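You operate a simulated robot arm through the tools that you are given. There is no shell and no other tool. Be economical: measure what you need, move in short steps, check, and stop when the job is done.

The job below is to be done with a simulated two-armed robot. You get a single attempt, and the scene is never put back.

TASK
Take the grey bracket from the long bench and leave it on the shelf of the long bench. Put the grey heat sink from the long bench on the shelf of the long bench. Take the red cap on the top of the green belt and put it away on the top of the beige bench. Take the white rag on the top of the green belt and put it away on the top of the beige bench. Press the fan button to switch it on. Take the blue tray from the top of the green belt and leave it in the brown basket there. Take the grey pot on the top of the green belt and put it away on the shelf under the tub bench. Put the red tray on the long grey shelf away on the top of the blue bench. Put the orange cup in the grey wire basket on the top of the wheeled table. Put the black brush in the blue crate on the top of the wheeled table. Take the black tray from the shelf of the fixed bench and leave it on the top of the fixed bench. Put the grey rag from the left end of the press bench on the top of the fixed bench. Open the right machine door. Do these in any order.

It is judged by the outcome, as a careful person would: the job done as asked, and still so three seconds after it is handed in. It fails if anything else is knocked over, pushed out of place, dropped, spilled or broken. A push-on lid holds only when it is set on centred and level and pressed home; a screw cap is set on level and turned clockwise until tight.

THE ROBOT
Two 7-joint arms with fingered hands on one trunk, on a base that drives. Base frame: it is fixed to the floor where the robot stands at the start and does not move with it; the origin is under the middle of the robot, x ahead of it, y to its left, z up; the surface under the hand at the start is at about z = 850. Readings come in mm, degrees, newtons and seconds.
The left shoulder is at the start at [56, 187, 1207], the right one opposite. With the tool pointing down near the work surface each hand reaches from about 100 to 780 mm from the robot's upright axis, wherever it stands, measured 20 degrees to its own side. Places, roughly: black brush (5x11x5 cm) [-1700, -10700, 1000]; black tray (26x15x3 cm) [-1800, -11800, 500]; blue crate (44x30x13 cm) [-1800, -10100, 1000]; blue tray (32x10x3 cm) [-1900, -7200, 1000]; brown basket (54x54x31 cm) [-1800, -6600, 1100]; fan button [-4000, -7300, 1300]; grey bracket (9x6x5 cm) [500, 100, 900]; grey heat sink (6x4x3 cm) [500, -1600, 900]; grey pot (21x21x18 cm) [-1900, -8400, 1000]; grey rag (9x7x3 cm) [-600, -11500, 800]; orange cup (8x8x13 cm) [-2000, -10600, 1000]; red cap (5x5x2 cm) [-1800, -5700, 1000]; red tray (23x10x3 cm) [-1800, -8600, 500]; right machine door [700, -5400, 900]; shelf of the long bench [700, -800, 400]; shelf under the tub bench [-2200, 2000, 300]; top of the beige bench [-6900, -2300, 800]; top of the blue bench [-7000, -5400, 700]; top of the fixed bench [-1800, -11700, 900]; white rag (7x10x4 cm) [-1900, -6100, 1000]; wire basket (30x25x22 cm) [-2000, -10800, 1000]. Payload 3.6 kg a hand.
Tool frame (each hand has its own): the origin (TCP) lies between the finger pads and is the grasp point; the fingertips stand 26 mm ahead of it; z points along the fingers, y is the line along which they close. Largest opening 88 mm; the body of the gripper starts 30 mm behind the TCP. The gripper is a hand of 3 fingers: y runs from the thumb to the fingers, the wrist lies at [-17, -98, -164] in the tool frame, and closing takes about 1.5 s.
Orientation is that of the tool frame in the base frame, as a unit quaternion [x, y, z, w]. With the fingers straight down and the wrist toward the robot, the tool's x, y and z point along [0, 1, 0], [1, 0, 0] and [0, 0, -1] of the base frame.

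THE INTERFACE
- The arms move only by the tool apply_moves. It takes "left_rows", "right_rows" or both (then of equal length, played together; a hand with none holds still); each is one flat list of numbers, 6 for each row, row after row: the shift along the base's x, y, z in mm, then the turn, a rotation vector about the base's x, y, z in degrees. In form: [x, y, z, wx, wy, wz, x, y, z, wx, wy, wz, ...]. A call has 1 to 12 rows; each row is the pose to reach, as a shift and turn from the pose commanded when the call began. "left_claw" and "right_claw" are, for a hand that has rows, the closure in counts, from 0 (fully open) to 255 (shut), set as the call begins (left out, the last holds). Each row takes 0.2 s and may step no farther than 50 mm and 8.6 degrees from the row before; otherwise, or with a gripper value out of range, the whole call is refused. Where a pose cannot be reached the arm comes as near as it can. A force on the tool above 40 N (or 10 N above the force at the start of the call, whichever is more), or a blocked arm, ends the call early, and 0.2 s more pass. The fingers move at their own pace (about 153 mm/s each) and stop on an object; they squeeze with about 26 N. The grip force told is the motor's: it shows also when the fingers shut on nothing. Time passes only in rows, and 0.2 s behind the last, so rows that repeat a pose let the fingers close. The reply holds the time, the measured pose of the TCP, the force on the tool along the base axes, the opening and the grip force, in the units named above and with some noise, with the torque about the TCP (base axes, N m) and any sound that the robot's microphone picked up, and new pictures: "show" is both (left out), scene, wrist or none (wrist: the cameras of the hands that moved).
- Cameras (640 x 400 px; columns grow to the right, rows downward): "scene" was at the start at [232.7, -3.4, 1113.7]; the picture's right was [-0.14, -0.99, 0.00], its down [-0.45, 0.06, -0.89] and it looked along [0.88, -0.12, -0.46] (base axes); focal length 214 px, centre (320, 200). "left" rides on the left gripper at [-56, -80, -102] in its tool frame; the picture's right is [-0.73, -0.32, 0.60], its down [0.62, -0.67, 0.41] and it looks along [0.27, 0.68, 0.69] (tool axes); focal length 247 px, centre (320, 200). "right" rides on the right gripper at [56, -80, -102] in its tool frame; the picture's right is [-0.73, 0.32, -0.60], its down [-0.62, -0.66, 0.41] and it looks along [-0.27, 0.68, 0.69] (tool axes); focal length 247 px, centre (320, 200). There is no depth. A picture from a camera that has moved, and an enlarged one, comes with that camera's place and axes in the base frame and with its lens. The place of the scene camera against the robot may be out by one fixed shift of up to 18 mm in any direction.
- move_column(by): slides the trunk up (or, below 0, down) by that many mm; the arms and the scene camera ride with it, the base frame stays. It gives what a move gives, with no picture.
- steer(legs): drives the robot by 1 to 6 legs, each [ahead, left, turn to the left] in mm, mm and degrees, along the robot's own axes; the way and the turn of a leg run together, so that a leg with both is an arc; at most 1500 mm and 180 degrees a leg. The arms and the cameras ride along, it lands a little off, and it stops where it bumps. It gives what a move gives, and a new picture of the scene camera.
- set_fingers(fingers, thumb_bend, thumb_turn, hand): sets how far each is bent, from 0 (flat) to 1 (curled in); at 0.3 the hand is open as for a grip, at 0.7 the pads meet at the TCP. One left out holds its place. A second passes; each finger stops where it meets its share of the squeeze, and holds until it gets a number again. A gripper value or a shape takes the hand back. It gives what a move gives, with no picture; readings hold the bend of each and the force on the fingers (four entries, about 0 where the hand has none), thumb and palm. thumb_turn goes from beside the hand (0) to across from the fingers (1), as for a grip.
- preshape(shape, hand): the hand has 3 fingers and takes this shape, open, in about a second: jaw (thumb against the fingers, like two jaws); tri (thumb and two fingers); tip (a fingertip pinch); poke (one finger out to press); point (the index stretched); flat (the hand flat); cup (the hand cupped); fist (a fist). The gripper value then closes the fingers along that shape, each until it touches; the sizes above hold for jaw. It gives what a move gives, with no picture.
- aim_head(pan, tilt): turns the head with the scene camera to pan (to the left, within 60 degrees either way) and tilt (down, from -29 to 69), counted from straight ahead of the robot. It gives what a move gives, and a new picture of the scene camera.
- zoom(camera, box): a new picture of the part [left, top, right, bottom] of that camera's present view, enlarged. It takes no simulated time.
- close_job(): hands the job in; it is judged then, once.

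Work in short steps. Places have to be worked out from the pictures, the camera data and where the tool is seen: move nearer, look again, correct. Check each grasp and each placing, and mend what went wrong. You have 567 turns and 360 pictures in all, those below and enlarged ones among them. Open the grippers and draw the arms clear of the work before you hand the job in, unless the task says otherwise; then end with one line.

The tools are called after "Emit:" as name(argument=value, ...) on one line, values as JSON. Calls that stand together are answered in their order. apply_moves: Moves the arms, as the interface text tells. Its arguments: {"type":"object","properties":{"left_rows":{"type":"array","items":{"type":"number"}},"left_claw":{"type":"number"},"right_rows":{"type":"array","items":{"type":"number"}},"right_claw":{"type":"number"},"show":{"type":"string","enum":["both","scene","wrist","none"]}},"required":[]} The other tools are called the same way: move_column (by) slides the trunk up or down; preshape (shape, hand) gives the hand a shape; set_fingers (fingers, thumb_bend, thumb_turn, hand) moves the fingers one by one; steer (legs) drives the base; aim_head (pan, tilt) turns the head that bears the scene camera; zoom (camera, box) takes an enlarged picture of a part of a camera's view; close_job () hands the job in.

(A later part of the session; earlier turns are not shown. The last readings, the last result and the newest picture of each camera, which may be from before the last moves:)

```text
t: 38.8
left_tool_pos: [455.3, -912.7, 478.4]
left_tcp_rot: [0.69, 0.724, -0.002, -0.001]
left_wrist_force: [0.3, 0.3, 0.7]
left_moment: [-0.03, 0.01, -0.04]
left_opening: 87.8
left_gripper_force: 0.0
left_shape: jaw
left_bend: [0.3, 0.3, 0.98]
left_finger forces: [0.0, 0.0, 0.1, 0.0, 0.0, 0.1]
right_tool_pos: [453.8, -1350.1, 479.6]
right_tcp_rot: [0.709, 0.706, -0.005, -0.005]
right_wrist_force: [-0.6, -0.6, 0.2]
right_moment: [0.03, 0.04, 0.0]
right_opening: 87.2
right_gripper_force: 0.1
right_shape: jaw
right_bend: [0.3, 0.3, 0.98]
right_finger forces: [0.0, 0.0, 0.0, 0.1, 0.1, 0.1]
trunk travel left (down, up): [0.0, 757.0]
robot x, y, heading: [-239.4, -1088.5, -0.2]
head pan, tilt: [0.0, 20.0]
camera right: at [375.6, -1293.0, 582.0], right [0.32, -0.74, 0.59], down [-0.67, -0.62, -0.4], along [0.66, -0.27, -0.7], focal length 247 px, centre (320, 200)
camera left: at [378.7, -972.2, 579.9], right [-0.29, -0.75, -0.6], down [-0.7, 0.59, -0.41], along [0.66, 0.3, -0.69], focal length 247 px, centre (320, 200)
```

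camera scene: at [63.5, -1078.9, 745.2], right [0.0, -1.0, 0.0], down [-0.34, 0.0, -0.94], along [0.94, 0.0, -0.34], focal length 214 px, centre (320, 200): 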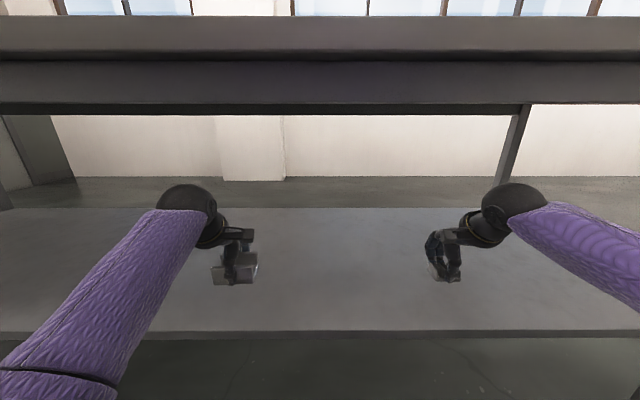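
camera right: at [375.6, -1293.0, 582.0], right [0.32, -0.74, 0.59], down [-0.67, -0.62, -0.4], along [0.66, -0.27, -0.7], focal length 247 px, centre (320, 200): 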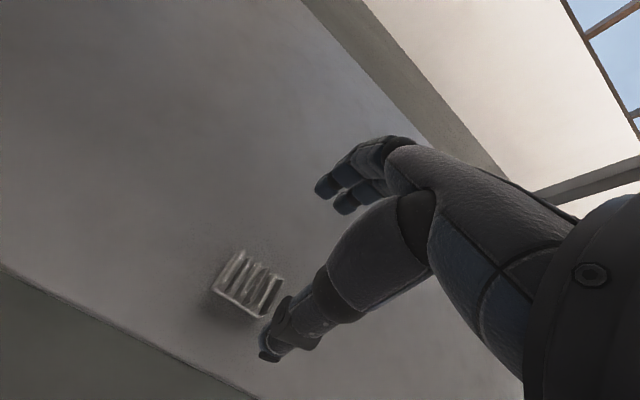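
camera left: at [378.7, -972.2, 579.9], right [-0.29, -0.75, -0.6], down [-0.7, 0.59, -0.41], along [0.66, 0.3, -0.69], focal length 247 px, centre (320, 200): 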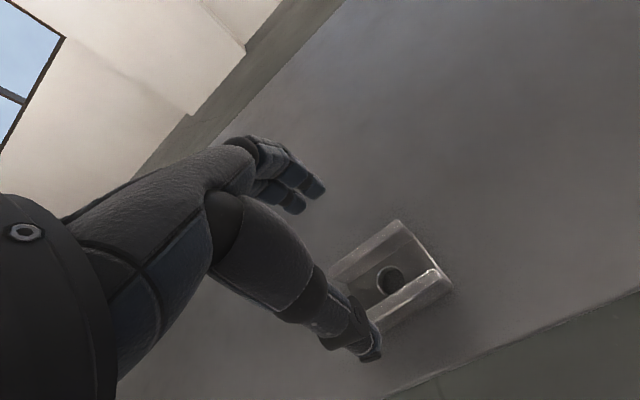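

Both sit properly on the shelf. I'll back out, raise the trunk, and look toward the rest of the hall.

Emit:
steer(legs=[[-550, 0, 0]])

Emit:
move_column(by=350)

Emit:
steer(legs=[[0, 0, -90]])

Emit:
aim_head(pan=0, tilt=5)

```text
t: 42.0
left_tool_pos: [-95.5, -913.4, 477.7]
left_tcp_rot: [0.693, 0.721, -0.002, 0.0]
left_wrist_force: [-0.1, -0.1, 0.0]
left_moment: [0.03, 0.02, -0.03]
left_opening: 87.7
left_gripper_force: 0.1
left_shape: jaw
left_bend: [0.3, 0.3, 0.98]
left_finger forces: [0.2, 0.1, 0.1, 0.1, 0.0, 0.1]
right_tool_pos: [-99.3, -1350.4, 477.3]
right_tcp_rot: [0.711, 0.703, -0.004, -0.006]
right_wrist_force: [0.2, -0.6, 0.0]
right_moment: [0.03, 0.02, -0.02]
right_opening: 87.8
right_gripper_force: 0.0
right_shape: jaw
right_bend: [0.3, 0.3, 0.98]
right_finger forces: [0.0, 0.0, 0.1, 0.0, 0.1, 0.0]
trunk travel left (down, up): [0.0, 757.0]
robot x, y, heading: [-788.2, -1080.3, -0.8]
head pan, tilt: [0.0, 20.0]
camera scene: at [-487.9, -1076.8, 745.3], right [-0.01, -1.0, 0.0], down [-0.34, 0.0, -0.94], along [0.94, -0.01, -0.34], focal length 214 px, centre (320, 200)
```

scene: 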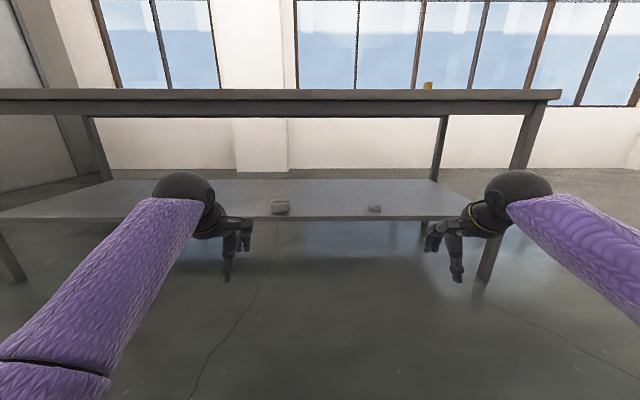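

```text
t: 45.4
left_tool_pos: [-94.9, -912.1, 828.1]
left_tcp_rot: [0.693, 0.721, -0.002, -0.001]
left_wrist_force: [-0.4, 1.2, -0.1]
left_moment: [0.02, -0.01, 0.01]
left_opening: 87.8
left_gripper_force: 0.1
left_shape: jaw
left_bend: [0.3, 0.3, 0.98]
left_finger forces: [0.0, 0.0, 0.0, 0.0, 0.1, 0.0]
right_tool_pos: [-99.9, -1349.3, 827.1]
right_tcp_rot: [0.711, 0.703, -0.005, -0.005]
right_wrist_force: [0.0, 0.3, 0.1]
right_moment: [0.03, -0.02, -0.02]
right_opening: 87.6
right_gripper_force: 0.0
right_shape: jaw
right_bend: [0.3, 0.3, 0.98]
right_finger forces: [0.0, 0.0, 0.0, 0.0, 0.1, 0.1]
trunk travel left (down, up): [-350.0, 407.0]
robot x, y, heading: [-791.0, -1082.3, -0.6]
head pan, tilt: [0.0, 20.0]
```

```text
t: 49.6
left_tool_pos: [-617.2, -1776.5, 827.4]
left_tcp_rot: [1.0, 0.023, -0.001, -0.002]
left_wrist_force: [0.1, -0.5, -0.1]
left_moment: [0.01, -0.04, 0.0]
left_opening: 87.7
left_gripper_force: 0.2
left_shape: jaw
left_bend: [0.3, 0.3, 0.98]
left_finger forces: [0.1, 0.0, 0.1, 0.1, 0.1, 0.0]
right_tool_pos: [-1053.6, -1775.0, 828.7]
right_tcp_rot: [1.0, -0.002, 0.0, -0.007]
right_wrist_force: [0.4, -0.7, -0.1]
right_moment: [0.0, -0.01, -0.02]
right_opening: 87.8
right_gripper_force: 0.0
right_shape: jaw
right_bend: [0.3, 0.3, 0.98]
right_finger forces: [0.0, 0.0, 0.1, 0.1, 0.0, 0.0]
trunk travel left (down, up): [-350.0, 407.0]
robot x, y, heading: [-792.2, -1083.2, -90.3]
head pan, tilt: [0.0, 20.0]
camera scene: at [-800.4, -1317.0, 1125.4], right [-1.0, 0.0, 0.0], down [0.0, 0.34, -0.94], along [0.0, -0.94, -0.34], focal length 214 px, centre (320, 200)
```

scene: 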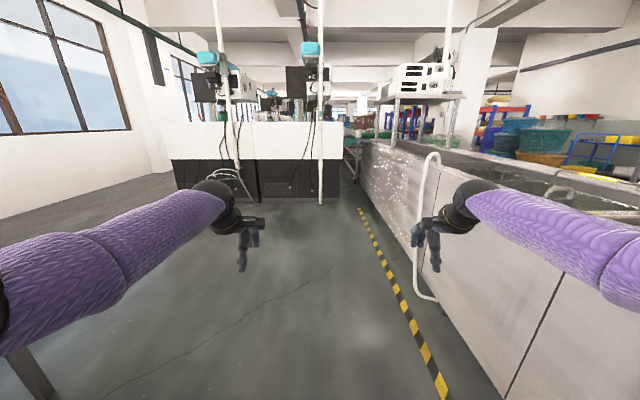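

```text
t: 50.4
left_tool_pos: [-615.8, -1776.5, 829.1]
left_tcp_rot: [1.0, 0.025, -0.001, -0.002]
left_wrist_force: [-0.4, 0.6, 0.1]
left_moment: [0.01, 0.03, 0.03]
left_opening: 87.5
left_gripper_force: 0.0
left_shape: jaw
left_bend: [0.3, 0.3, 0.98]
left_finger forces: [0.0, 0.1, 0.0, 0.0, 0.0, 0.0]
right_tool_pos: [-1053.7, -1775.1, 827.6]
right_tcp_rot: [1.0, -0.001, 0.0, -0.007]
right_wrist_force: [-0.1, 0.0, 0.2]
right_moment: [0.02, 0.01, -0.01]
right_opening: 87.6
right_gripper_force: 0.0
right_shape: jaw
right_bend: [0.3, 0.3, 0.98]
right_finger forces: [0.0, 0.0, 0.1, 0.1, 0.2, 0.1]
trunk travel left (down, up): [-350.0, 407.0]
robot x, y, heading: [-789.1, -1083.3, -90.4]
head pan, tilt: [0.0, 5.0]
camera scene: at [-800.3, -1315.7, 1149.7], right [-1.0, 0.0, 0.0], down [0.0, 0.09, -1.0], along [0.0, -1.0, -0.09], focal length 214 px, centre (320, 200)
```

scene: 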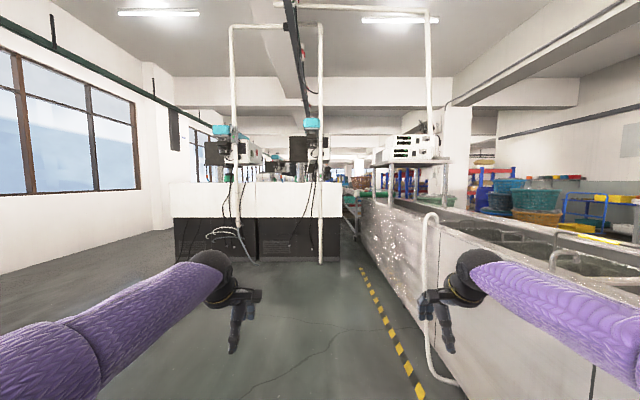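

Machines ahead (front near y≈-4200), tub bench to the right. I'll drive 1400 mm nearer and look around.

Emit:
steer(legs=[[1400, 0, 0]])

Emit:
zoom(camera="scene", box=[300, 120, 480, 240])

```text
t: 57.3
left_tool_pos: [-603.6, -3169.1, 828.1]
left_tcp_rot: [1.0, 0.031, -0.001, -0.002]
left_wrist_force: [-0.3, -0.2, 0.7]
left_moment: [-0.02, -0.01, -0.02]
left_opening: 87.6
left_gripper_force: 0.1
left_shape: jaw
left_bend: [0.3, 0.3, 0.98]
left_finger forces: [0.0, 0.0, 0.1, 0.0, 0.0, 0.1]
right_tool_pos: [-1040.6, -3175.4, 828.5]
right_tcp_rot: [1.0, 0.006, 0.0, -0.007]
right_wrist_force: [-0.1, -1.0, 0.1]
right_moment: [0.0, 0.06, -0.01]
right_opening: 87.3
right_gripper_force: 0.1
right_shape: jaw
right_bend: [0.3, 0.3, 0.98]
right_finger forces: [0.0, 0.0, 0.0, 0.0, 0.1, 0.0]
trunk travel left (down, up): [-350.0, 407.0]
robot x, y, heading: [-788.9, -2477.6, -89.6]
head pan, tilt: [0.0, 5.0]
camera scene: at [-793.6, -2711.4, 1149.7], right [-1.0, -0.01, 0.0], down [0.0, 0.09, -1.0], along [0.01, -1.0, -0.09], focal length 214 px, centre (320, 200)
```

scene: 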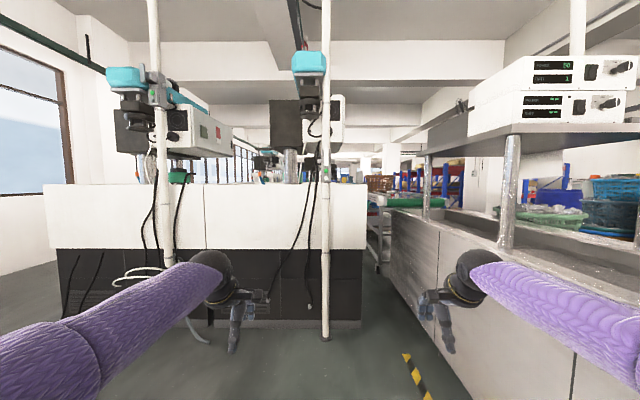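

```text
3.33 times, centred on (390, 180) of scene
camera zoom: at [-793.6, -2711.4, 1149.7], right [-1.0, -0.01, 0.0], down [0.0, 0.09, -1.0], along [0.01, -1.0, -0.09], focal length 715 px, centre (87, 267)
```

zoom: 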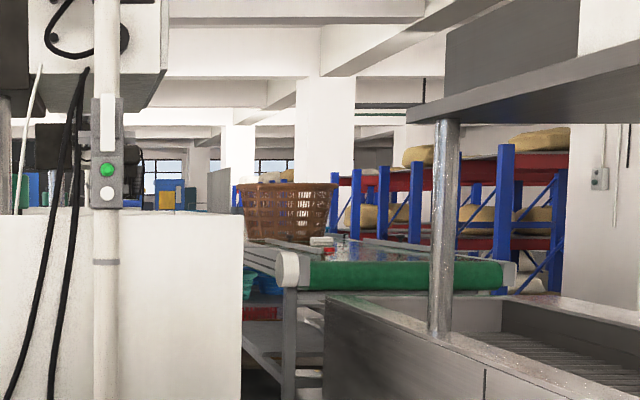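

The aisle to the right of the machines is narrow (about 560 mm), while the window side is about 1.4 m wide. I'll go to the window side and look down past the machines.

Emit:
steer(legs=[[0, 1300, 0], [0, 1300, 0]])

```text
t: 70.0
left_tool_pos: [2020.9, -3114.2, 827.8]
left_tcp_rot: [0.999, 0.041, -0.002, -0.001]
left_wrist_force: [0.7, -0.1, -0.3]
left_moment: [0.02, -0.01, 0.02]
left_opening: 87.6
left_gripper_force: 0.0
left_shape: jaw
left_bend: [0.3, 0.3, 0.98]
left_finger forces: [0.1, 0.0, 0.0, 0.0, 0.1, 0.0]
right_tool_pos: [1583.6, -3128.3, 828.9]
right_tcp_rot: [1.0, 0.015, 0.0, -0.006]
right_wrist_force: [0.6, -0.3, -0.1]
right_moment: [0.0, 0.01, 0.01]
right_opening: 87.8
right_gripper_force: 0.1
right_shape: jaw
right_bend: [0.3, 0.3, 0.98]
right_finger forces: [0.0, 0.0, 0.0, 0.1, 0.0, 0.0]
trunk travel left (down, up): [-350.0, 407.0]
robot x, y, heading: [1820.4, -2425.8, -88.2]
head pan, tilt: [0.0, 5.0]
camera scene: at [1821.3, -2659.2, 1149.7], right [-1.0, -0.03, 0.0], down [0.0, 0.09, -1.0], along [0.03, -1.0, -0.09], focal length 214 px, centre (320, 200)
```

scene: 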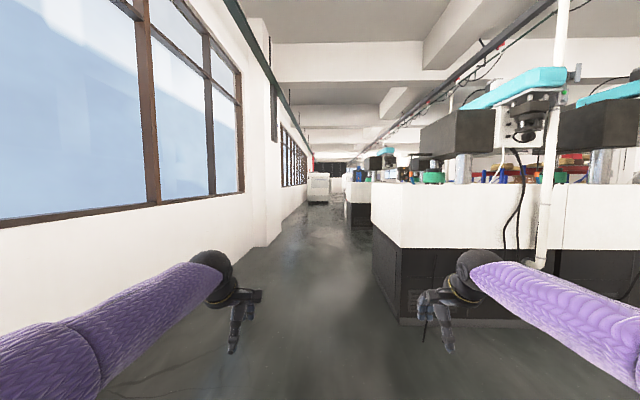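

The window aisle is clear and wide. I'll drive down it past the machine block and look to the right.

Emit:
steer(legs=[[0, 0, -1.8], [1400, 0, 0], [1400, 0, 0], [1200, 0, 0], [0, 0, -90]])

```text
t: 93.4
left_tool_pos: [1131.0, -6586.9, 828.1]
left_tcp_rot: [0.725, -0.689, 0.0, -0.002]
left_wrist_force: [0.0, -0.8, 0.2]
left_moment: [0.01, -0.03, -0.01]
left_opening: 87.6
left_gripper_force: 0.0
left_shape: jaw
left_bend: [0.3, 0.3, 0.98]
left_finger forces: [0.0, 0.0, 0.0, 0.1, 0.0, 0.1]
right_tool_pos: [1132.1, -6151.2, 828.4]
right_tcp_rot: [-0.707, 0.707, -0.005, 0.005]
right_wrist_force: [-0.4, 0.0, 1.0]
right_moment: [-0.01, 0.03, -0.01]
right_opening: 87.6
right_gripper_force: 0.0
right_shape: jaw
right_bend: [0.3, 0.3, 0.98]
right_finger forces: [0.0, 0.1, 0.1, 0.0, 0.0, 0.1]
trunk travel left (down, up): [-350.0, 407.0]
robot x, y, heading: [1826.5, -6409.4, 179.9]
head pan, tilt: [0.0, 5.0]
camera scene: at [1575.1, -6401.5, 1149.7], right [0.0, 1.0, 0.0], down [0.09, 0.0, -1.0], along [-1.0, 0.0, -0.09], focal length 214 px, centre (320, 200)
```

scene: 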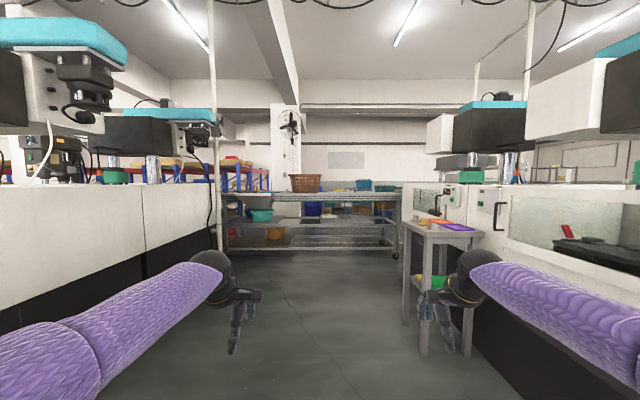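

I see the machine doors on the right. I'll advance a bit, turn to face the machine, and look.

Emit:
steer(legs=[[850, 0, 0], [0, 0, -90]])

```text
t: 101.7
left_tool_pos: [792.9, -5719.0, 827.0]
left_tcp_rot: [-0.031, 1.0, -0.001, 0.001]
left_wrist_force: [0.4, -0.5, -0.5]
left_moment: [-0.02, 0.03, -0.02]
left_opening: 87.7
left_gripper_force: 0.0
left_shape: jaw
left_bend: [0.3, 0.3, 0.98]
left_finger forces: [0.1, 0.1, 0.1, 0.1, 0.0, 0.0]
right_tool_pos: [1229.4, -5713.8, 828.2]
right_tcp_rot: [-0.005, 1.0, -0.007, 0.0]
right_wrist_force: [-0.6, 0.1, -0.2]
right_moment: [-0.03, 0.0, 0.0]
right_opening: 87.7
right_gripper_force: 0.1
right_shape: jaw
right_bend: [0.3, 0.3, 0.98]
right_finger forces: [0.0, 0.1, 0.0, 0.0, 0.1, 0.0]
trunk travel left (down, up): [-350.0, 407.0]
robot x, y, heading: [978.9, -6409.3, 90.4]
head pan, tilt: [0.0, 5.0]
camera scene: at [966.1, -6159.7, 1149.7], right [1.0, 0.01, 0.0], down [0.0, -0.09, -1.0], along [-0.01, 1.0, -0.09], focal length 214 px, centre (320, 200)
```

scene: 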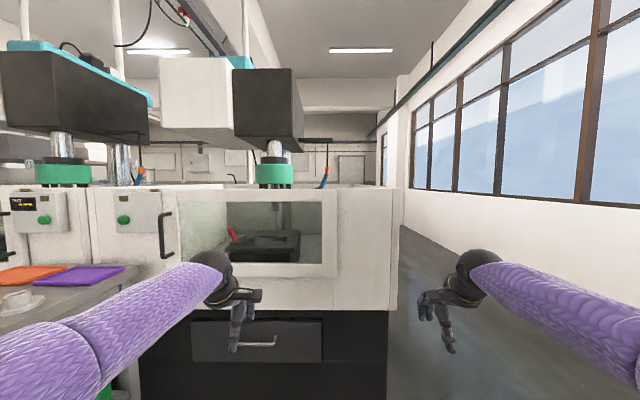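

The handle at the left of the windowed door is visible; I'll zoom in to see how the door works.

Emit:
zoom(camera="scene", box=[80, 170, 400, 370])

Emit:
zoom(camera="scene", box=[130, 190, 240, 280])

```text
2.00 times, centred on (240, 270) of scene
camera zoom: at [966.1, -6159.7, 1149.7], right [1.0, 0.01, 0.0], down [0.0, -0.09, -1.0], along [-0.01, 1.0, -0.09], focal length 429 px, centre (480, 60)
```

zoom: 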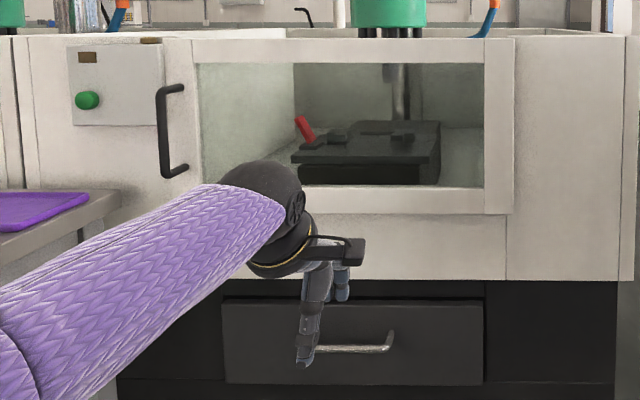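

```text
4.44 times, centred on (185, 235) of scene
camera zoom: at [966.1, -6159.7, 1149.7], right [1.0, 0.01, 0.0], down [0.0, -0.09, -1.0], along [-0.01, 1.0, -0.09], focal length 953 px, centre (920, 44)
```

zoom: 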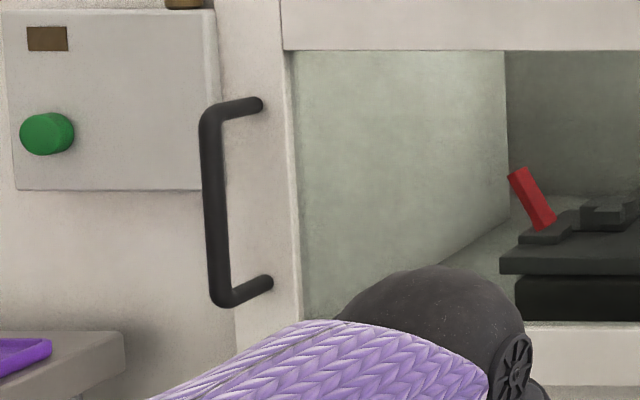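

The door has a vertical handle on its left and looks hinged on the right. I'll back off a little, shift left, and turn the left hand horizontal to grip the bar.

Emit:
steer(legs=[[-250, 0, 0], [0, 330, 0]])

Emit:
apply_moves(left_rows=[0, 0, 20, 4.9, 4.9, -4.9, 0, 0, 40, 9.8, 9.8, -9.8, 0, 0, 60, 14.7, 14.7, -14.7, 0, 0, 80, 19.6, 19.6, -19.6, 0, 0, 100, 24.5, 24.5, -24.5, 0, 0, 110, 29.4, 29.4, -29.4, 0, 0, 120, 34.3, 34.3, -34.3, 0, 0, 130, 39.2, 39.2, -39.2, 0, 0, 130, 39.2, 39.2, -39.2], show="none")

Emit:
apply_moves(left_rows=[0, 0, 0, 4.9, 4.9, -4.9, 0, 0, 0, 9.8, 9.8, -9.8, 0, 0, 0, 14.7, 14.7, -14.7, 0, 0, 0, 19.6, 19.6, -19.6, 0, 0, 0, 24.5, 24.5, -24.5, 0, 0, 0, 30, 30, -30, 0, 0, 0, 30, 30, -30], show="both")

```text
t: 105.3
left_tool_pos: [462.2, -5971.1, 827.6]
left_tcp_rot: [-0.03, 1.0, -0.002, 0.002]
left_wrist_force: [-0.5, 0.2, 0.0]
left_moment: [-0.02, 0.01, 0.03]
left_opening: 87.7
left_gripper_force: 0.1
left_shape: jaw
left_bend: [0.3, 0.3, 0.98]
left_finger forces: [0.0, 0.0, 0.0, 0.0, 0.0, 0.1]
right_tool_pos: [899.7, -5967.6, 828.7]
right_tcp_rot: [-0.005, 1.0, -0.006, 0.0]
right_wrist_force: [1.3, 0.4, 0.3]
right_moment: [0.0, -0.02, -0.01]
right_opening: 87.7
right_gripper_force: 0.1
right_shape: jaw
right_bend: [0.3, 0.3, 0.98]
right_finger forces: [0.0, 0.1, 0.0, 0.1, 0.0, 0.0]
trunk travel left (down, up): [-350.0, 407.0]
robot x, y, heading: [643.0, -6662.3, 90.4]
head pan, tilt: [0.0, 5.0]
camera scene: at [634.7, -6411.1, 1149.7], right [1.0, 0.01, 0.0], down [0.0, -0.09, -1.0], along [-0.01, 1.0, -0.09], focal length 214 px, centre (320, 200)
```

scene: 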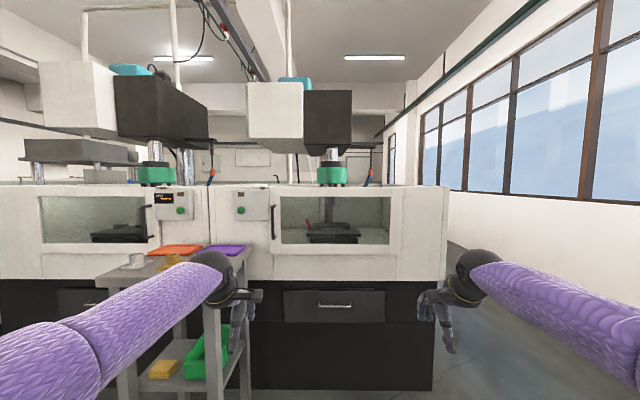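

```text
t: 107.3
left_tool_pos: [463.3, -5969.6, 957.3]
left_tcp_rot: [0.296, 0.84, 0.331, -0.313]
left_wrist_force: [0.7, -1.0, -0.4]
left_moment: [0.02, -0.01, -0.01]
left_opening: 87.5
left_gripper_force: 0.1
left_shape: jaw
left_bend: [0.3, 0.3, 0.98]
left_finger forces: [0.0, 0.1, 0.0, 0.0, 0.0, 0.0]
right_tool_pos: [898.7, -5966.4, 828.2]
right_tcp_rot: [-0.005, 1.0, -0.006, 0.0]
right_wrist_force: [1.2, 0.2, 0.2]
right_moment: [-0.01, 0.01, -0.01]
right_opening: 87.7
right_gripper_force: 0.2
right_shape: jaw
right_bend: [0.3, 0.3, 0.98]
right_finger forces: [0.0, 0.1, 0.1, 0.0, 0.1, 0.1]
trunk travel left (down, up): [-350.0, 407.0]
robot x, y, heading: [645.9, -6661.9, 90.5]
head pan, tilt: [0.0, 5.0]
```

```text
refused: row 6 steps farther than a row can; nothing moved
```

Second half was refused for one too-large step. I'll finish the rotation with smaller steps.

Emit:
apply_moves(left_rows=[0, 0, 5, 4.9, 4.9, -4.9, 0, 0, 10, 9.8, 9.8, -9.8, 0, 0, 15, 14.7, 14.7, -14.7, 0, 0, 20, 19.6, 19.6, -19.6, 0, 0, 25, 24.5, 24.5, -24.5, 0, 0, 28, 29, 29, -29, 0, 0, 28, 30.1, 30.1, -30.1, 0, 0, 28, 30.1, 30.1, -30.1], show="both")

```text
t: 109.1
left_tool_pos: [463.4, -5970.5, 986.8]
left_tcp_rot: [0.484, 0.516, 0.513, -0.486]
left_wrist_force: [0.0, 0.4, 0.6]
left_moment: [-0.01, -0.01, 0.0]
left_opening: 88.0
left_gripper_force: 0.1
left_shape: jaw
left_bend: [0.3, 0.3, 0.98]
left_finger forces: [0.1, 0.0, 0.0, 0.0, 0.0, 0.0]
right_tool_pos: [899.5, -5966.1, 828.6]
right_tcp_rot: [-0.006, 1.0, -0.006, -0.001]
right_wrist_force: [-0.4, 0.3, 0.3]
right_moment: [0.03, 0.0, 0.01]
right_opening: 87.7
right_gripper_force: 0.1
right_shape: jaw
right_bend: [0.3, 0.3, 0.98]
right_finger forces: [0.0, 0.0, 0.0, 0.0, 0.0, 0.0]
trunk travel left (down, up): [-350.0, 407.0]
robot x, y, heading: [646.0, -6662.9, 90.5]
head pan, tilt: [0.0, 5.0]
camera scene: at [635.5, -6411.2, 1149.7], right [1.0, 0.01, 0.0], down [0.0, -0.09, -1.0], along [-0.01, 1.0, -0.09], focal length 214 px, centre (320, 200)
camera left: at [386.4, -6072.7, 924.0], right [-0.28, 0.6, -0.75], down [-0.7, 0.41, 0.58], along [0.66, 0.69, 0.31], focal length 247 px, centre (320, 200)
```

scene: 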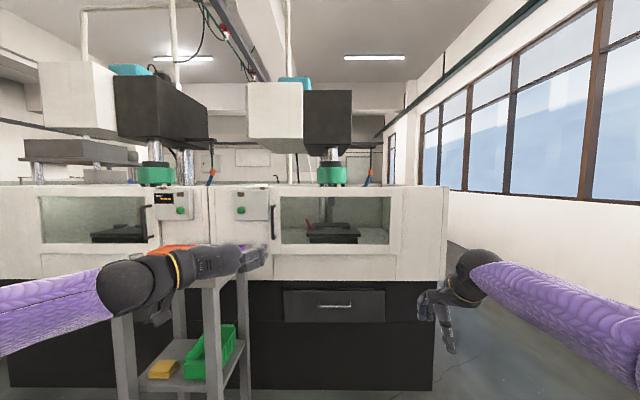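
left: 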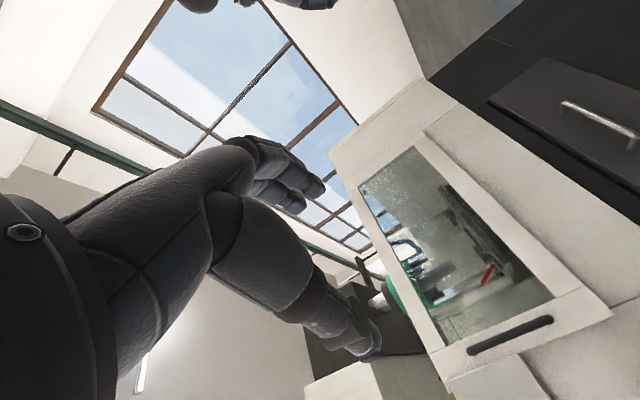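

The handle bar reads at about [420, -5383], spanning z 873–1034. I'll drive forward 480 and left 40, then look again.

Emit:
steer(legs=[[480, 40, 0]])

Emit:
apply_moves(left_rows=[0, 0, 0, 0, 0, 0], show="wrist")

```text
t: 112.0
left_tool_pos: [416.1, -5491.4, 985.1]
left_tcp_rot: [0.484, 0.518, 0.512, -0.485]
left_wrist_force: [0.4, -0.2, -0.4]
left_moment: [0.02, 0.01, 0.01]
left_opening: 87.7
left_gripper_force: 0.0
left_shape: jaw
left_bend: [0.3, 0.3, 0.98]
left_finger forces: [0.1, 0.0, 0.0, 0.0, 0.0, 0.1]
right_tool_pos: [852.4, -5486.5, 828.5]
right_tcp_rot: [-0.006, 1.0, -0.006, 0.0]
right_wrist_force: [-0.3, 0.2, -0.5]
right_moment: [0.01, -0.02, 0.01]
right_opening: 87.7
right_gripper_force: 0.0
right_shape: jaw
right_bend: [0.3, 0.3, 0.98]
right_finger forces: [0.0, 0.0, 0.0, 0.0, 0.1, 0.1]
trunk travel left (down, up): [-350.0, 407.0]
robot x, y, heading: [602.1, -6180.7, 90.7]
head pan, tilt: [0.0, 5.0]
camera scene: at [589.8, -5931.7, 1149.6], right [1.0, 0.01, 0.0], down [0.0, -0.09, -1.0], along [-0.01, 1.0, -0.09], focal length 214 px, centre (320, 200)
```

scene: 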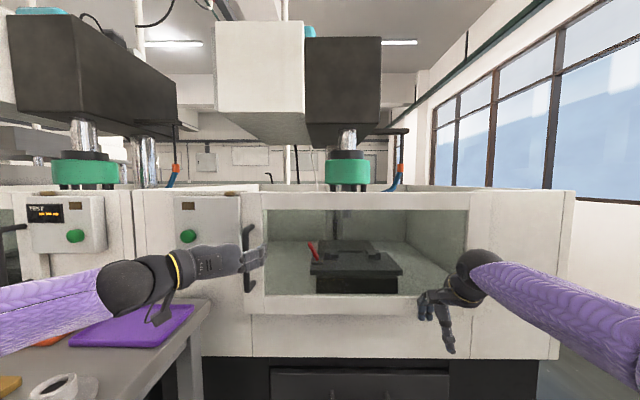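

```text
t: 112.3
left_tool_pos: [415.5, -5491.3, 987.4]
left_tcp_rot: [0.483, 0.518, 0.513, -0.485]
left_wrist_force: [-0.7, -0.6, 0.2]
left_moment: [-0.01, -0.01, 0.01]
left_opening: 87.7
left_gripper_force: 0.0
left_shape: jaw
left_bend: [0.3, 0.3, 0.98]
left_finger forces: [0.0, 0.1, 0.1, 0.0, 0.0, 0.1]
right_tool_pos: [852.9, -5486.6, 827.6]
right_tcp_rot: [-0.006, 1.0, -0.007, 0.001]
right_wrist_force: [-0.5, 0.0, -0.4]
right_moment: [0.0, 0.02, -0.01]
right_opening: 88.0
right_gripper_force: 0.0
right_shape: jaw
right_bend: [0.3, 0.3, 0.98]
right_finger forces: [0.1, 0.1, 0.0, 0.0, 0.0, 0.1]
trunk travel left (down, up): [-350.0, 407.0]
robot x, y, heading: [605.4, -6179.7, 90.8]
head pan, tilt: [0.0, 5.0]
camera left: at [340.1, -5594.5, 923.8], right [-0.28, 0.59, -0.75], down [-0.7, 0.41, 0.58], along [0.65, 0.69, 0.31], focal length 247 px, centre (320, 200)
```

left: 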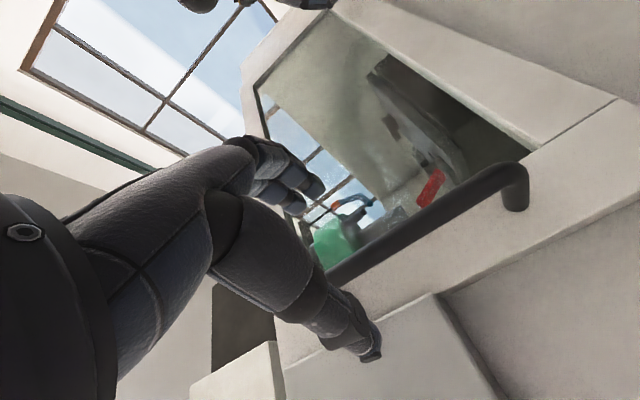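

Lateral alignment looks right and the depth is uncertain, so I'll advance 35 mm and look again.

Emit:
apply_moves(left_rows=[0, 15, 0, 0, 0, 0, 0, 35, 0, 0, 0, 0, 0, 35, 0, 0, 0, 0], show="wrist")

Emit:
zoom(camera="scene", box=[140, 190, 300, 310])

```text
t: 113.2
left_tool_pos: [416.7, -5456.8, 987.3]
left_tcp_rot: [0.484, 0.517, 0.513, -0.486]
left_wrist_force: [0.1, 0.1, 0.1]
left_moment: [0.01, 0.04, -0.01]
left_opening: 87.7
left_gripper_force: 0.2
left_shape: jaw
left_bend: [0.3, 0.3, 0.98]
left_finger forces: [0.0, 0.1, 0.1, 0.0, 0.0, 0.0]
right_tool_pos: [852.0, -5487.3, 827.8]
right_tcp_rot: [-0.006, 1.0, -0.007, 0.001]
right_wrist_force: [0.1, 0.0, -0.3]
right_moment: [0.01, 0.03, 0.01]
right_opening: 87.9
right_gripper_force: 0.0
right_shape: jaw
right_bend: [0.3, 0.3, 0.98]
right_finger forces: [0.0, 0.1, 0.0, 0.1, 0.1, 0.0]
trunk travel left (down, up): [-350.0, 407.0]
robot x, y, heading: [600.9, -6188.5, 90.7]
head pan, tilt: [0.0, 5.0]
camera left: at [341.0, -5559.3, 924.4], right [-0.28, 0.6, -0.75], down [-0.7, 0.41, 0.58], along [0.65, 0.69, 0.31], focal length 247 px, centre (320, 200)
```

left: 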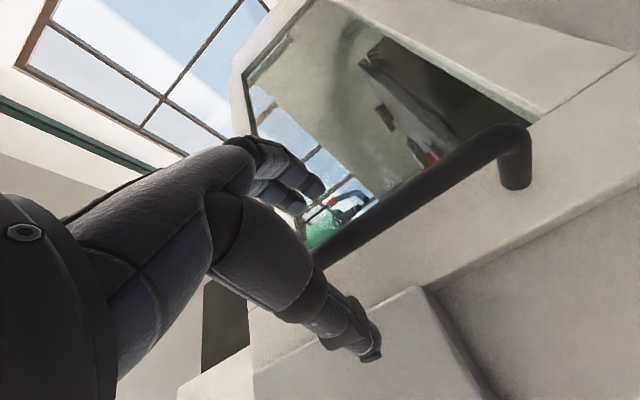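

```text
3.33 times, centred on (220, 250) of scene
camera zoom: at [589.7, -5932.5, 1149.8], right [1.0, 0.01, 0.0], down [0.0, -0.09, -1.0], along [-0.01, 1.0, -0.09], focal length 715 px, centre (653, 33)
```

zoom: 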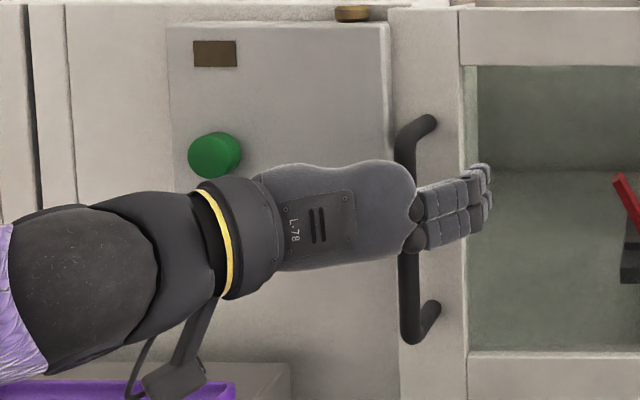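

The bar computes to about [412, -5440], just ahead of the TCP. I'll advance 15 mm and close on it.

Emit:
apply_moves(left_rows=[-3, 8, 0, 0, 0, 0, -3, 15, 0, 0, 0, 0, -3, 15, 0, 0, 0, 0], show="none")

Emit:
apply_moves(left_rows=[0, 0, 0, 0, 0, 0, 0, 0, 0, 0, 0, 0, 0, 0, 0, 0, 0, 0, 0, 0, 0, 0, 0, 0, 0, 0, 0, 0, 0, 0, 0, 0, 0, 0, 0, 0, 0, 0, 0, 0, 0, 0, 0, 0, 0, 0, 0, 0], left_claw=255, show="wrist")

```text
t: 114.0
left_tool_pos: [412.7, -5441.9, 985.1]
left_tcp_rot: [0.484, 0.517, 0.513, -0.486]
left_wrist_force: [-0.7, 0.1, 0.1]
left_moment: [0.02, 0.02, 0.0]
left_opening: 87.9
left_gripper_force: 0.1
left_shape: jaw
left_bend: [0.3, 0.3, 0.98]
left_finger forces: [0.0, 0.1, 0.0, 0.0, 0.1, 0.0]
right_tool_pos: [851.9, -5487.2, 827.2]
right_tcp_rot: [-0.006, 1.0, -0.006, 0.0]
right_wrist_force: [0.1, -0.6, 0.1]
right_moment: [-0.02, -0.01, -0.01]
right_opening: 87.8
right_gripper_force: 0.1
right_shape: jaw
right_bend: [0.3, 0.3, 0.98]
right_finger forces: [0.1, 0.0, 0.0, 0.1, 0.0, 0.0]
trunk travel left (down, up): [-350.0, 407.0]
robot x, y, heading: [598.9, -6182.6, 90.8]
head pan, tilt: [0.0, 5.0]
```

```text
t: 115.8
left_tool_pos: [412.4, -5442.1, 985.4]
left_tcp_rot: [0.484, 0.518, 0.512, -0.485]
left_wrist_force: [0.3, 0.4, 0.3]
left_moment: [-0.01, 0.09, 0.0]
left_opening: 1.6
left_gripper_force: 25.6
left_shape: jaw
left_bend: [0.71, 0.74, 1.0]
left_finger forces: [3.1, 11.3, 0.0, 0.1, 25.1, 0.0]
right_tool_pos: [853.2, -5487.3, 827.3]
right_tcp_rot: [-0.006, 1.0, -0.007, 0.0]
right_wrist_force: [-0.6, -0.5, 0.5]
right_moment: [0.0, 0.0, -0.01]
right_opening: 87.5
right_gripper_force: 0.1
right_shape: jaw
right_bend: [0.3, 0.3, 0.98]
right_finger forces: [0.0, 0.1, 0.0, 0.0, 0.0, 0.0]
trunk travel left (down, up): [-350.0, 407.0]
robot x, y, heading: [603.5, -6184.3, 90.5]
head pan, tilt: [0.0, 5.0]
camera left: at [337.2, -5544.4, 924.1], right [-0.28, 0.6, -0.75], down [-0.7, 0.41, 0.58], along [0.65, 0.69, 0.31], focal length 247 px, centre (320, 200)
```

left: 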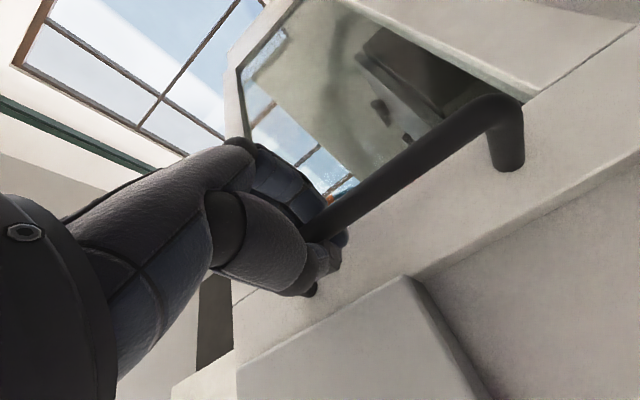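

Fingers shut to 1.6 mm; the bar may be enclosed behind the fingertips. A small 25 mm pull will tell.

Emit:
apply_moves(left_rows=[0, -12, 0, 0, 0, 0, 0, -25, 0, 0, 0, 0, 0, -25, 0, 0, 0, 0], show="wrist")

```text
t: 116.5
left_tool_pos: [414.8, -5467.3, 986.0]
left_tcp_rot: [0.484, 0.516, 0.514, -0.485]
left_wrist_force: [5.7, 1.5, 0.5]
left_moment: [-0.05, 0.07, -0.04]
left_opening: 1.1
left_gripper_force: 26.0
left_shape: jaw
left_bend: [0.71, 0.75, 1.0]
left_finger forces: [3.6, 13.1, 0.0, 0.1, 20.7, 0.0]
right_tool_pos: [853.5, -5487.3, 828.3]
right_tcp_rot: [-0.006, 1.0, -0.007, -0.001]
right_wrist_force: [-0.1, -0.4, -0.5]
right_moment: [0.0, -0.01, 0.04]
right_opening: 87.7
right_gripper_force: 0.1
right_shape: jaw
right_bend: [0.3, 0.3, 0.98]
right_finger forces: [0.0, 0.0, 0.0, 0.1, 0.1, 0.0]
trunk travel left (down, up): [-350.0, 407.0]
robot x, y, heading: [602.1, -6185.4, 91.0]
head pan, tilt: [0.0, 5.0]
camera left: at [338.9, -5569.4, 924.0], right [-0.27, 0.6, -0.75], down [-0.7, 0.41, 0.58], along [0.66, 0.69, 0.31], focal length 247 px, centre (320, 200)
```

left: 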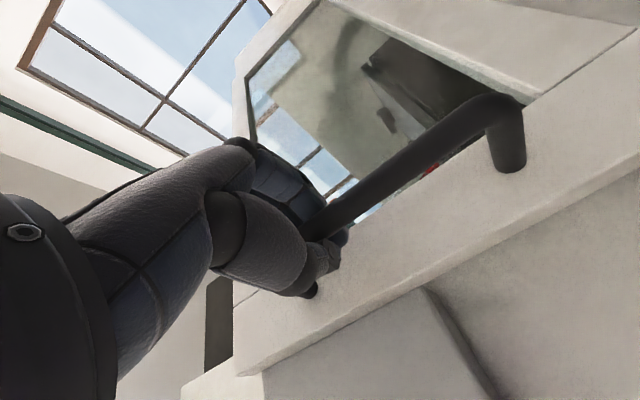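

The door moved with the hand, hinged on the right side. I'll orbit the base around the hinge (about [1030, -5400]) with a first 10° arc.

Emit:
steer(legs=[[-75, -137, 10]])

```text
t: 118.0
left_tool_pos: [437.3, -5572.4, 986.9]
left_tcp_rot: [0.437, 0.557, 0.469, -0.528]
left_wrist_force: [11.6, 3.2, -0.9]
left_moment: [-0.04, 0.11, -0.02]
left_opening: 2.0
left_gripper_force: 26.6
left_shape: jaw
left_bend: [0.71, 0.75, 1.0]
left_finger forces: [4.0, 12.4, 0.0, 0.1, 17.3, 0.0]
right_tool_pos: [872.4, -5514.2, 827.7]
right_tcp_rot: [-0.093, 0.996, -0.007, 0.0]
right_wrist_force: [0.4, -0.9, -0.4]
right_moment: [-0.03, -0.03, 0.01]
right_opening: 87.6
right_gripper_force: 0.1
right_shape: jaw
right_bend: [0.3, 0.3, 0.98]
right_finger forces: [0.0, 0.0, 0.0, 0.0, 0.0, 0.0]
trunk travel left (down, up): [-350.0, 407.0]
robot x, y, heading: [748.7, -6243.9, 100.7]
head pan, tilt: [0.0, 5.0]
camera scene: at [693.6, -5997.9, 1149.8], right [0.98, 0.19, 0.0], down [0.01, -0.09, -1.0], along [-0.19, 0.98, -0.09], focal length 214 px, centre (320, 200)
```

scene: 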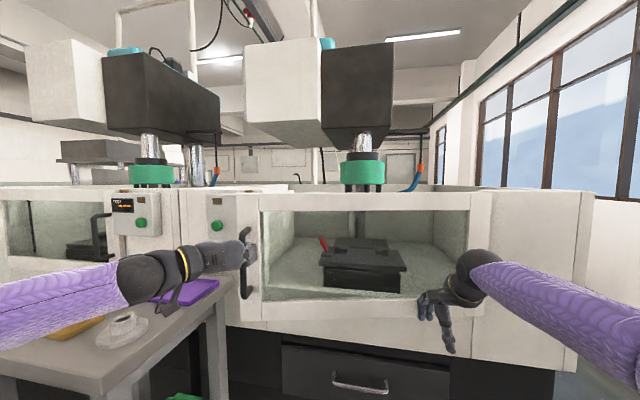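

The door opens nicely; refitting, the hinge is near [998, -5400]. I'll continue with two more 15° arcs.

Emit:
steer(legs=[[-105, -205, 15], [-105, -205, 15]])

```text
t: 121.0
left_tool_pos: [594.9, -5830.4, 986.3]
left_tcp_rot: [0.276, 0.652, 0.313, -0.633]
left_wrist_force: [1.8, 1.6, 0.5]
left_moment: [-0.08, 0.06, -0.04]
left_opening: 1.5
left_gripper_force: 25.7
left_shape: jaw
left_bend: [0.71, 0.75, 1.0]
left_finger forces: [2.4, 7.9, 0.1, 0.1, 6.5, 0.0]
right_tool_pos: [942.9, -5562.0, 827.6]
right_tcp_rot: [-0.35, 0.937, -0.007, 0.002]
right_wrist_force: [0.8, 0.3, 0.8]
right_moment: [0.01, 0.01, -0.01]
right_opening: 87.5
right_gripper_force: 0.0
right_shape: jaw
right_bend: [0.3, 0.3, 0.98]
right_finger forces: [0.0, 0.0, 0.1, 0.0, 0.1, 0.1]
trunk travel left (down, up): [-350.0, 407.0]
robot x, y, heading: [1202.5, -6258.8, 130.9]
head pan, tilt: [0.0, 5.0]
camera scene: at [1035.3, -6063.2, 1149.8], right [0.75, 0.66, 0.0], down [0.06, -0.07, -1.0], along [-0.65, 0.75, -0.09], focal length 214 px, centre (320, 200)
```

scene: 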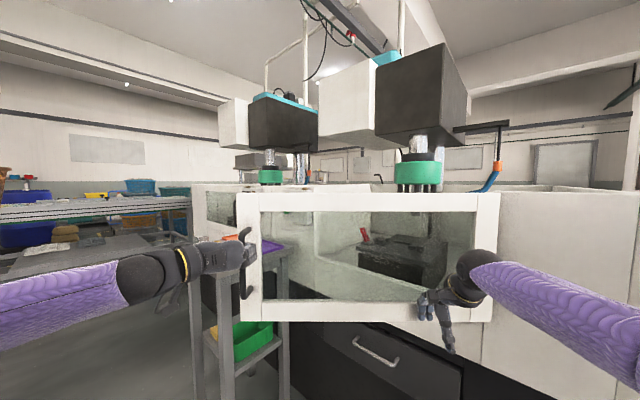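

About 43° open with low force. Three more 15° arcs.

Emit:
steer(legs=[[-106, -205, 15], [-106, -205, 15], [-106, -205, 15]])

```text
t: 125.5
left_tool_pos: [1017.5, -6000.6, 984.9]
left_tcp_rot: [-0.001, 0.709, 0.039, -0.704]
left_wrist_force: [-6.1, -36.9, 3.6]
left_moment: [-0.05, -0.03, 0.0]
left_opening: 4.5
left_gripper_force: 25.6
left_shape: jaw
left_bend: [0.72, 0.73, 1.0]
left_finger forces: [0.1, 0.8, 0.0, 0.0, 35.2, 0.1]
right_tool_pos: [1076.4, -5551.3, 831.0]
right_tcp_rot: [-0.682, 0.731, -0.002, 0.006]
right_wrist_force: [17.5, -6.5, 2.0]
right_moment: [0.09, 0.2, 0.12]
right_opening: 85.4
right_gripper_force: 0.1
right_shape: jaw
right_bend: [0.37, 0.3, 0.98]
right_finger forces: [0.1, 18.0, 0.0, 0.1, 0.0, 0.0]
trunk travel left (down, up): [-350.0, 407.0]
robot x, y, heading: [1746.5, -5857.2, 175.7]
head pan, tilt: [0.0, 5.0]
camera scene: at [1500.6, -5834.9, 1150.2], right [0.07, 1.0, 0.0], down [0.09, 0.0, -1.0], along [-0.99, 0.07, -0.09], focal length 214 px, centre (320, 200)
```

scene: 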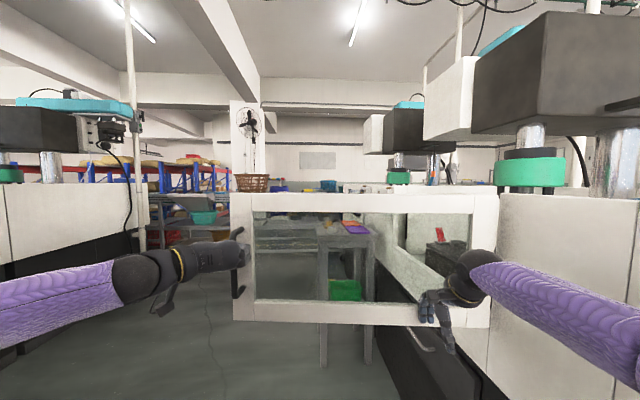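

The door is about 88° open; I'll open the left hand and back straight away.

Emit:
apply_moves(left_rows=[0, 0, 0, 0, 0, 0, 0, 0, 0, 0, 0, 0, 0, 0, 0, 0, 0, 0, 0, 0, 0, 0, 0, 0], right_rows=[8, 0, 0, 0, 0, 0, 15, 0, 0, 0, 0, 0, 25, 0, 0, 0, 0, 0, 25, 0, 0, 0, 0, 0], left_claw=0, right_claw=0, show="wrist")

```text
t: 126.5
left_tool_pos: [1015.6, -5996.6, 983.2]
left_tcp_rot: [0.001, 0.71, 0.037, -0.704]
left_wrist_force: [0.7, 0.0, -0.9]
left_moment: [0.0, 0.0, 0.03]
left_opening: 87.7
left_gripper_force: 0.2
left_shape: jaw
left_bend: [0.3, 0.3, 0.98]
left_finger forces: [0.0, 0.0, 0.0, 0.0, 0.0, 0.0]
right_tool_pos: [1099.9, -5546.6, 827.9]
right_tcp_rot: [-0.682, 0.732, -0.005, 0.004]
right_wrist_force: [-0.1, 0.6, -0.3]
right_moment: [0.0, 0.01, 0.01]
right_opening: 87.5
right_gripper_force: 0.1
right_shape: jaw
right_bend: [0.3, 0.3, 0.98]
right_finger forces: [0.0, 0.0, 0.0, 0.1, 0.0, 0.1]
trunk travel left (down, up): [-350.0, 407.0]
robot x, y, heading: [1749.1, -5856.5, 176.1]
head pan, tilt: [0.0, 5.0]
camera right: at [1175.1, -5609.6, 931.1], right [-0.27, 0.76, 0.59], down [0.71, 0.57, -0.4], along [-0.65, 0.31, -0.7], focal length 247 px, centre (320, 200)
camera left: at [1113.7, -6078.1, 923.3], right [-0.61, -0.25, -0.75], down [-0.45, -0.67, 0.58], along [-0.65, 0.7, 0.3], focal length 247 px, centre (320, 200)
```

right: 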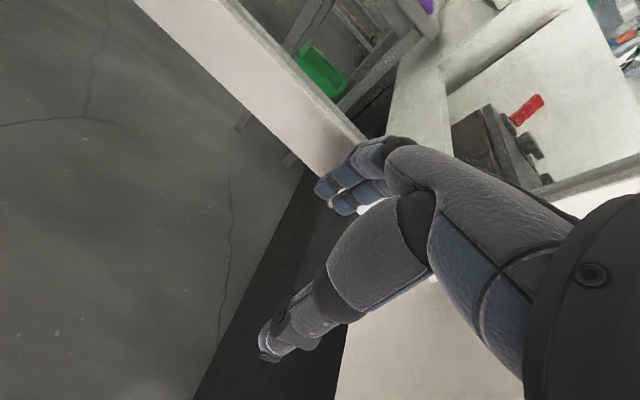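
left: 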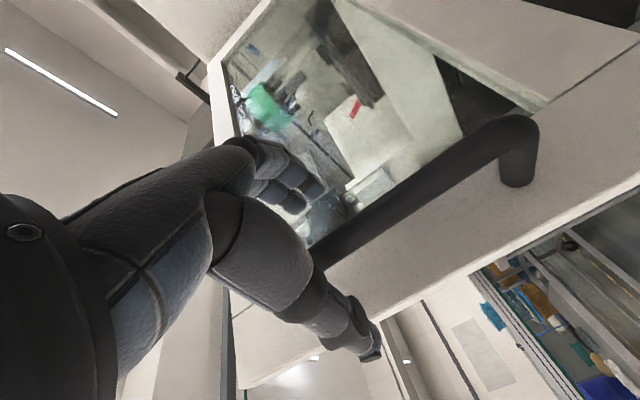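

Both hands free. I'll back off 200 mm, then check the door.

Emit:
steer(legs=[[-200, 0, 0]])

```text
t: 128.1
left_tool_pos: [1218.3, -6008.6, 984.2]
left_tcp_rot: [0.002, 0.709, 0.038, -0.704]
left_wrist_force: [0.5, 0.4, 0.7]
left_moment: [-0.02, -0.01, 0.01]
left_opening: 87.9
left_gripper_force: 0.1
left_shape: jaw
left_bend: [0.3, 0.3, 0.98]
left_finger forces: [0.0, 0.1, 0.0, 0.0, 0.0, 0.1]
right_tool_pos: [1304.2, -5561.5, 829.4]
right_tcp_rot: [-0.681, 0.732, -0.004, 0.004]
right_wrist_force: [-0.1, -0.2, 0.2]
right_moment: [0.02, 0.0, -0.02]
right_opening: 87.8
right_gripper_force: 0.1
right_shape: jaw
right_bend: [0.3, 0.3, 0.98]
right_finger forces: [0.1, 0.0, 0.0, 0.1, 0.1, 0.1]
trunk travel left (down, up): [-350.0, 407.0]
robot x, y, heading: [1953.0, -5872.4, 175.8]
head pan, tilt: [0.0, 5.0]
camera scene: at [1702.0, -5844.0, 1150.1], right [0.07, 1.0, 0.0], down [0.09, -0.01, -1.0], along [-0.99, 0.07, -0.09], focal length 214 px, centre (320, 200)
```

scene: 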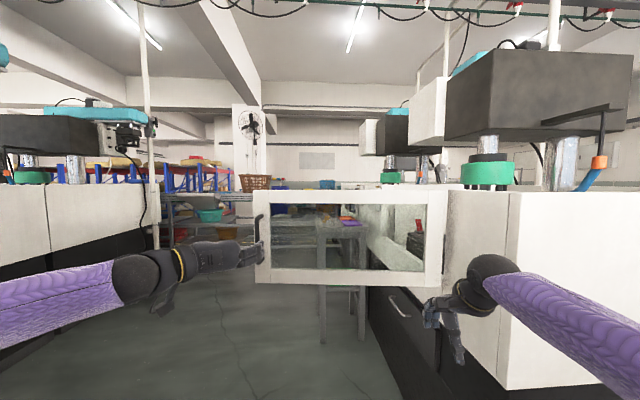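

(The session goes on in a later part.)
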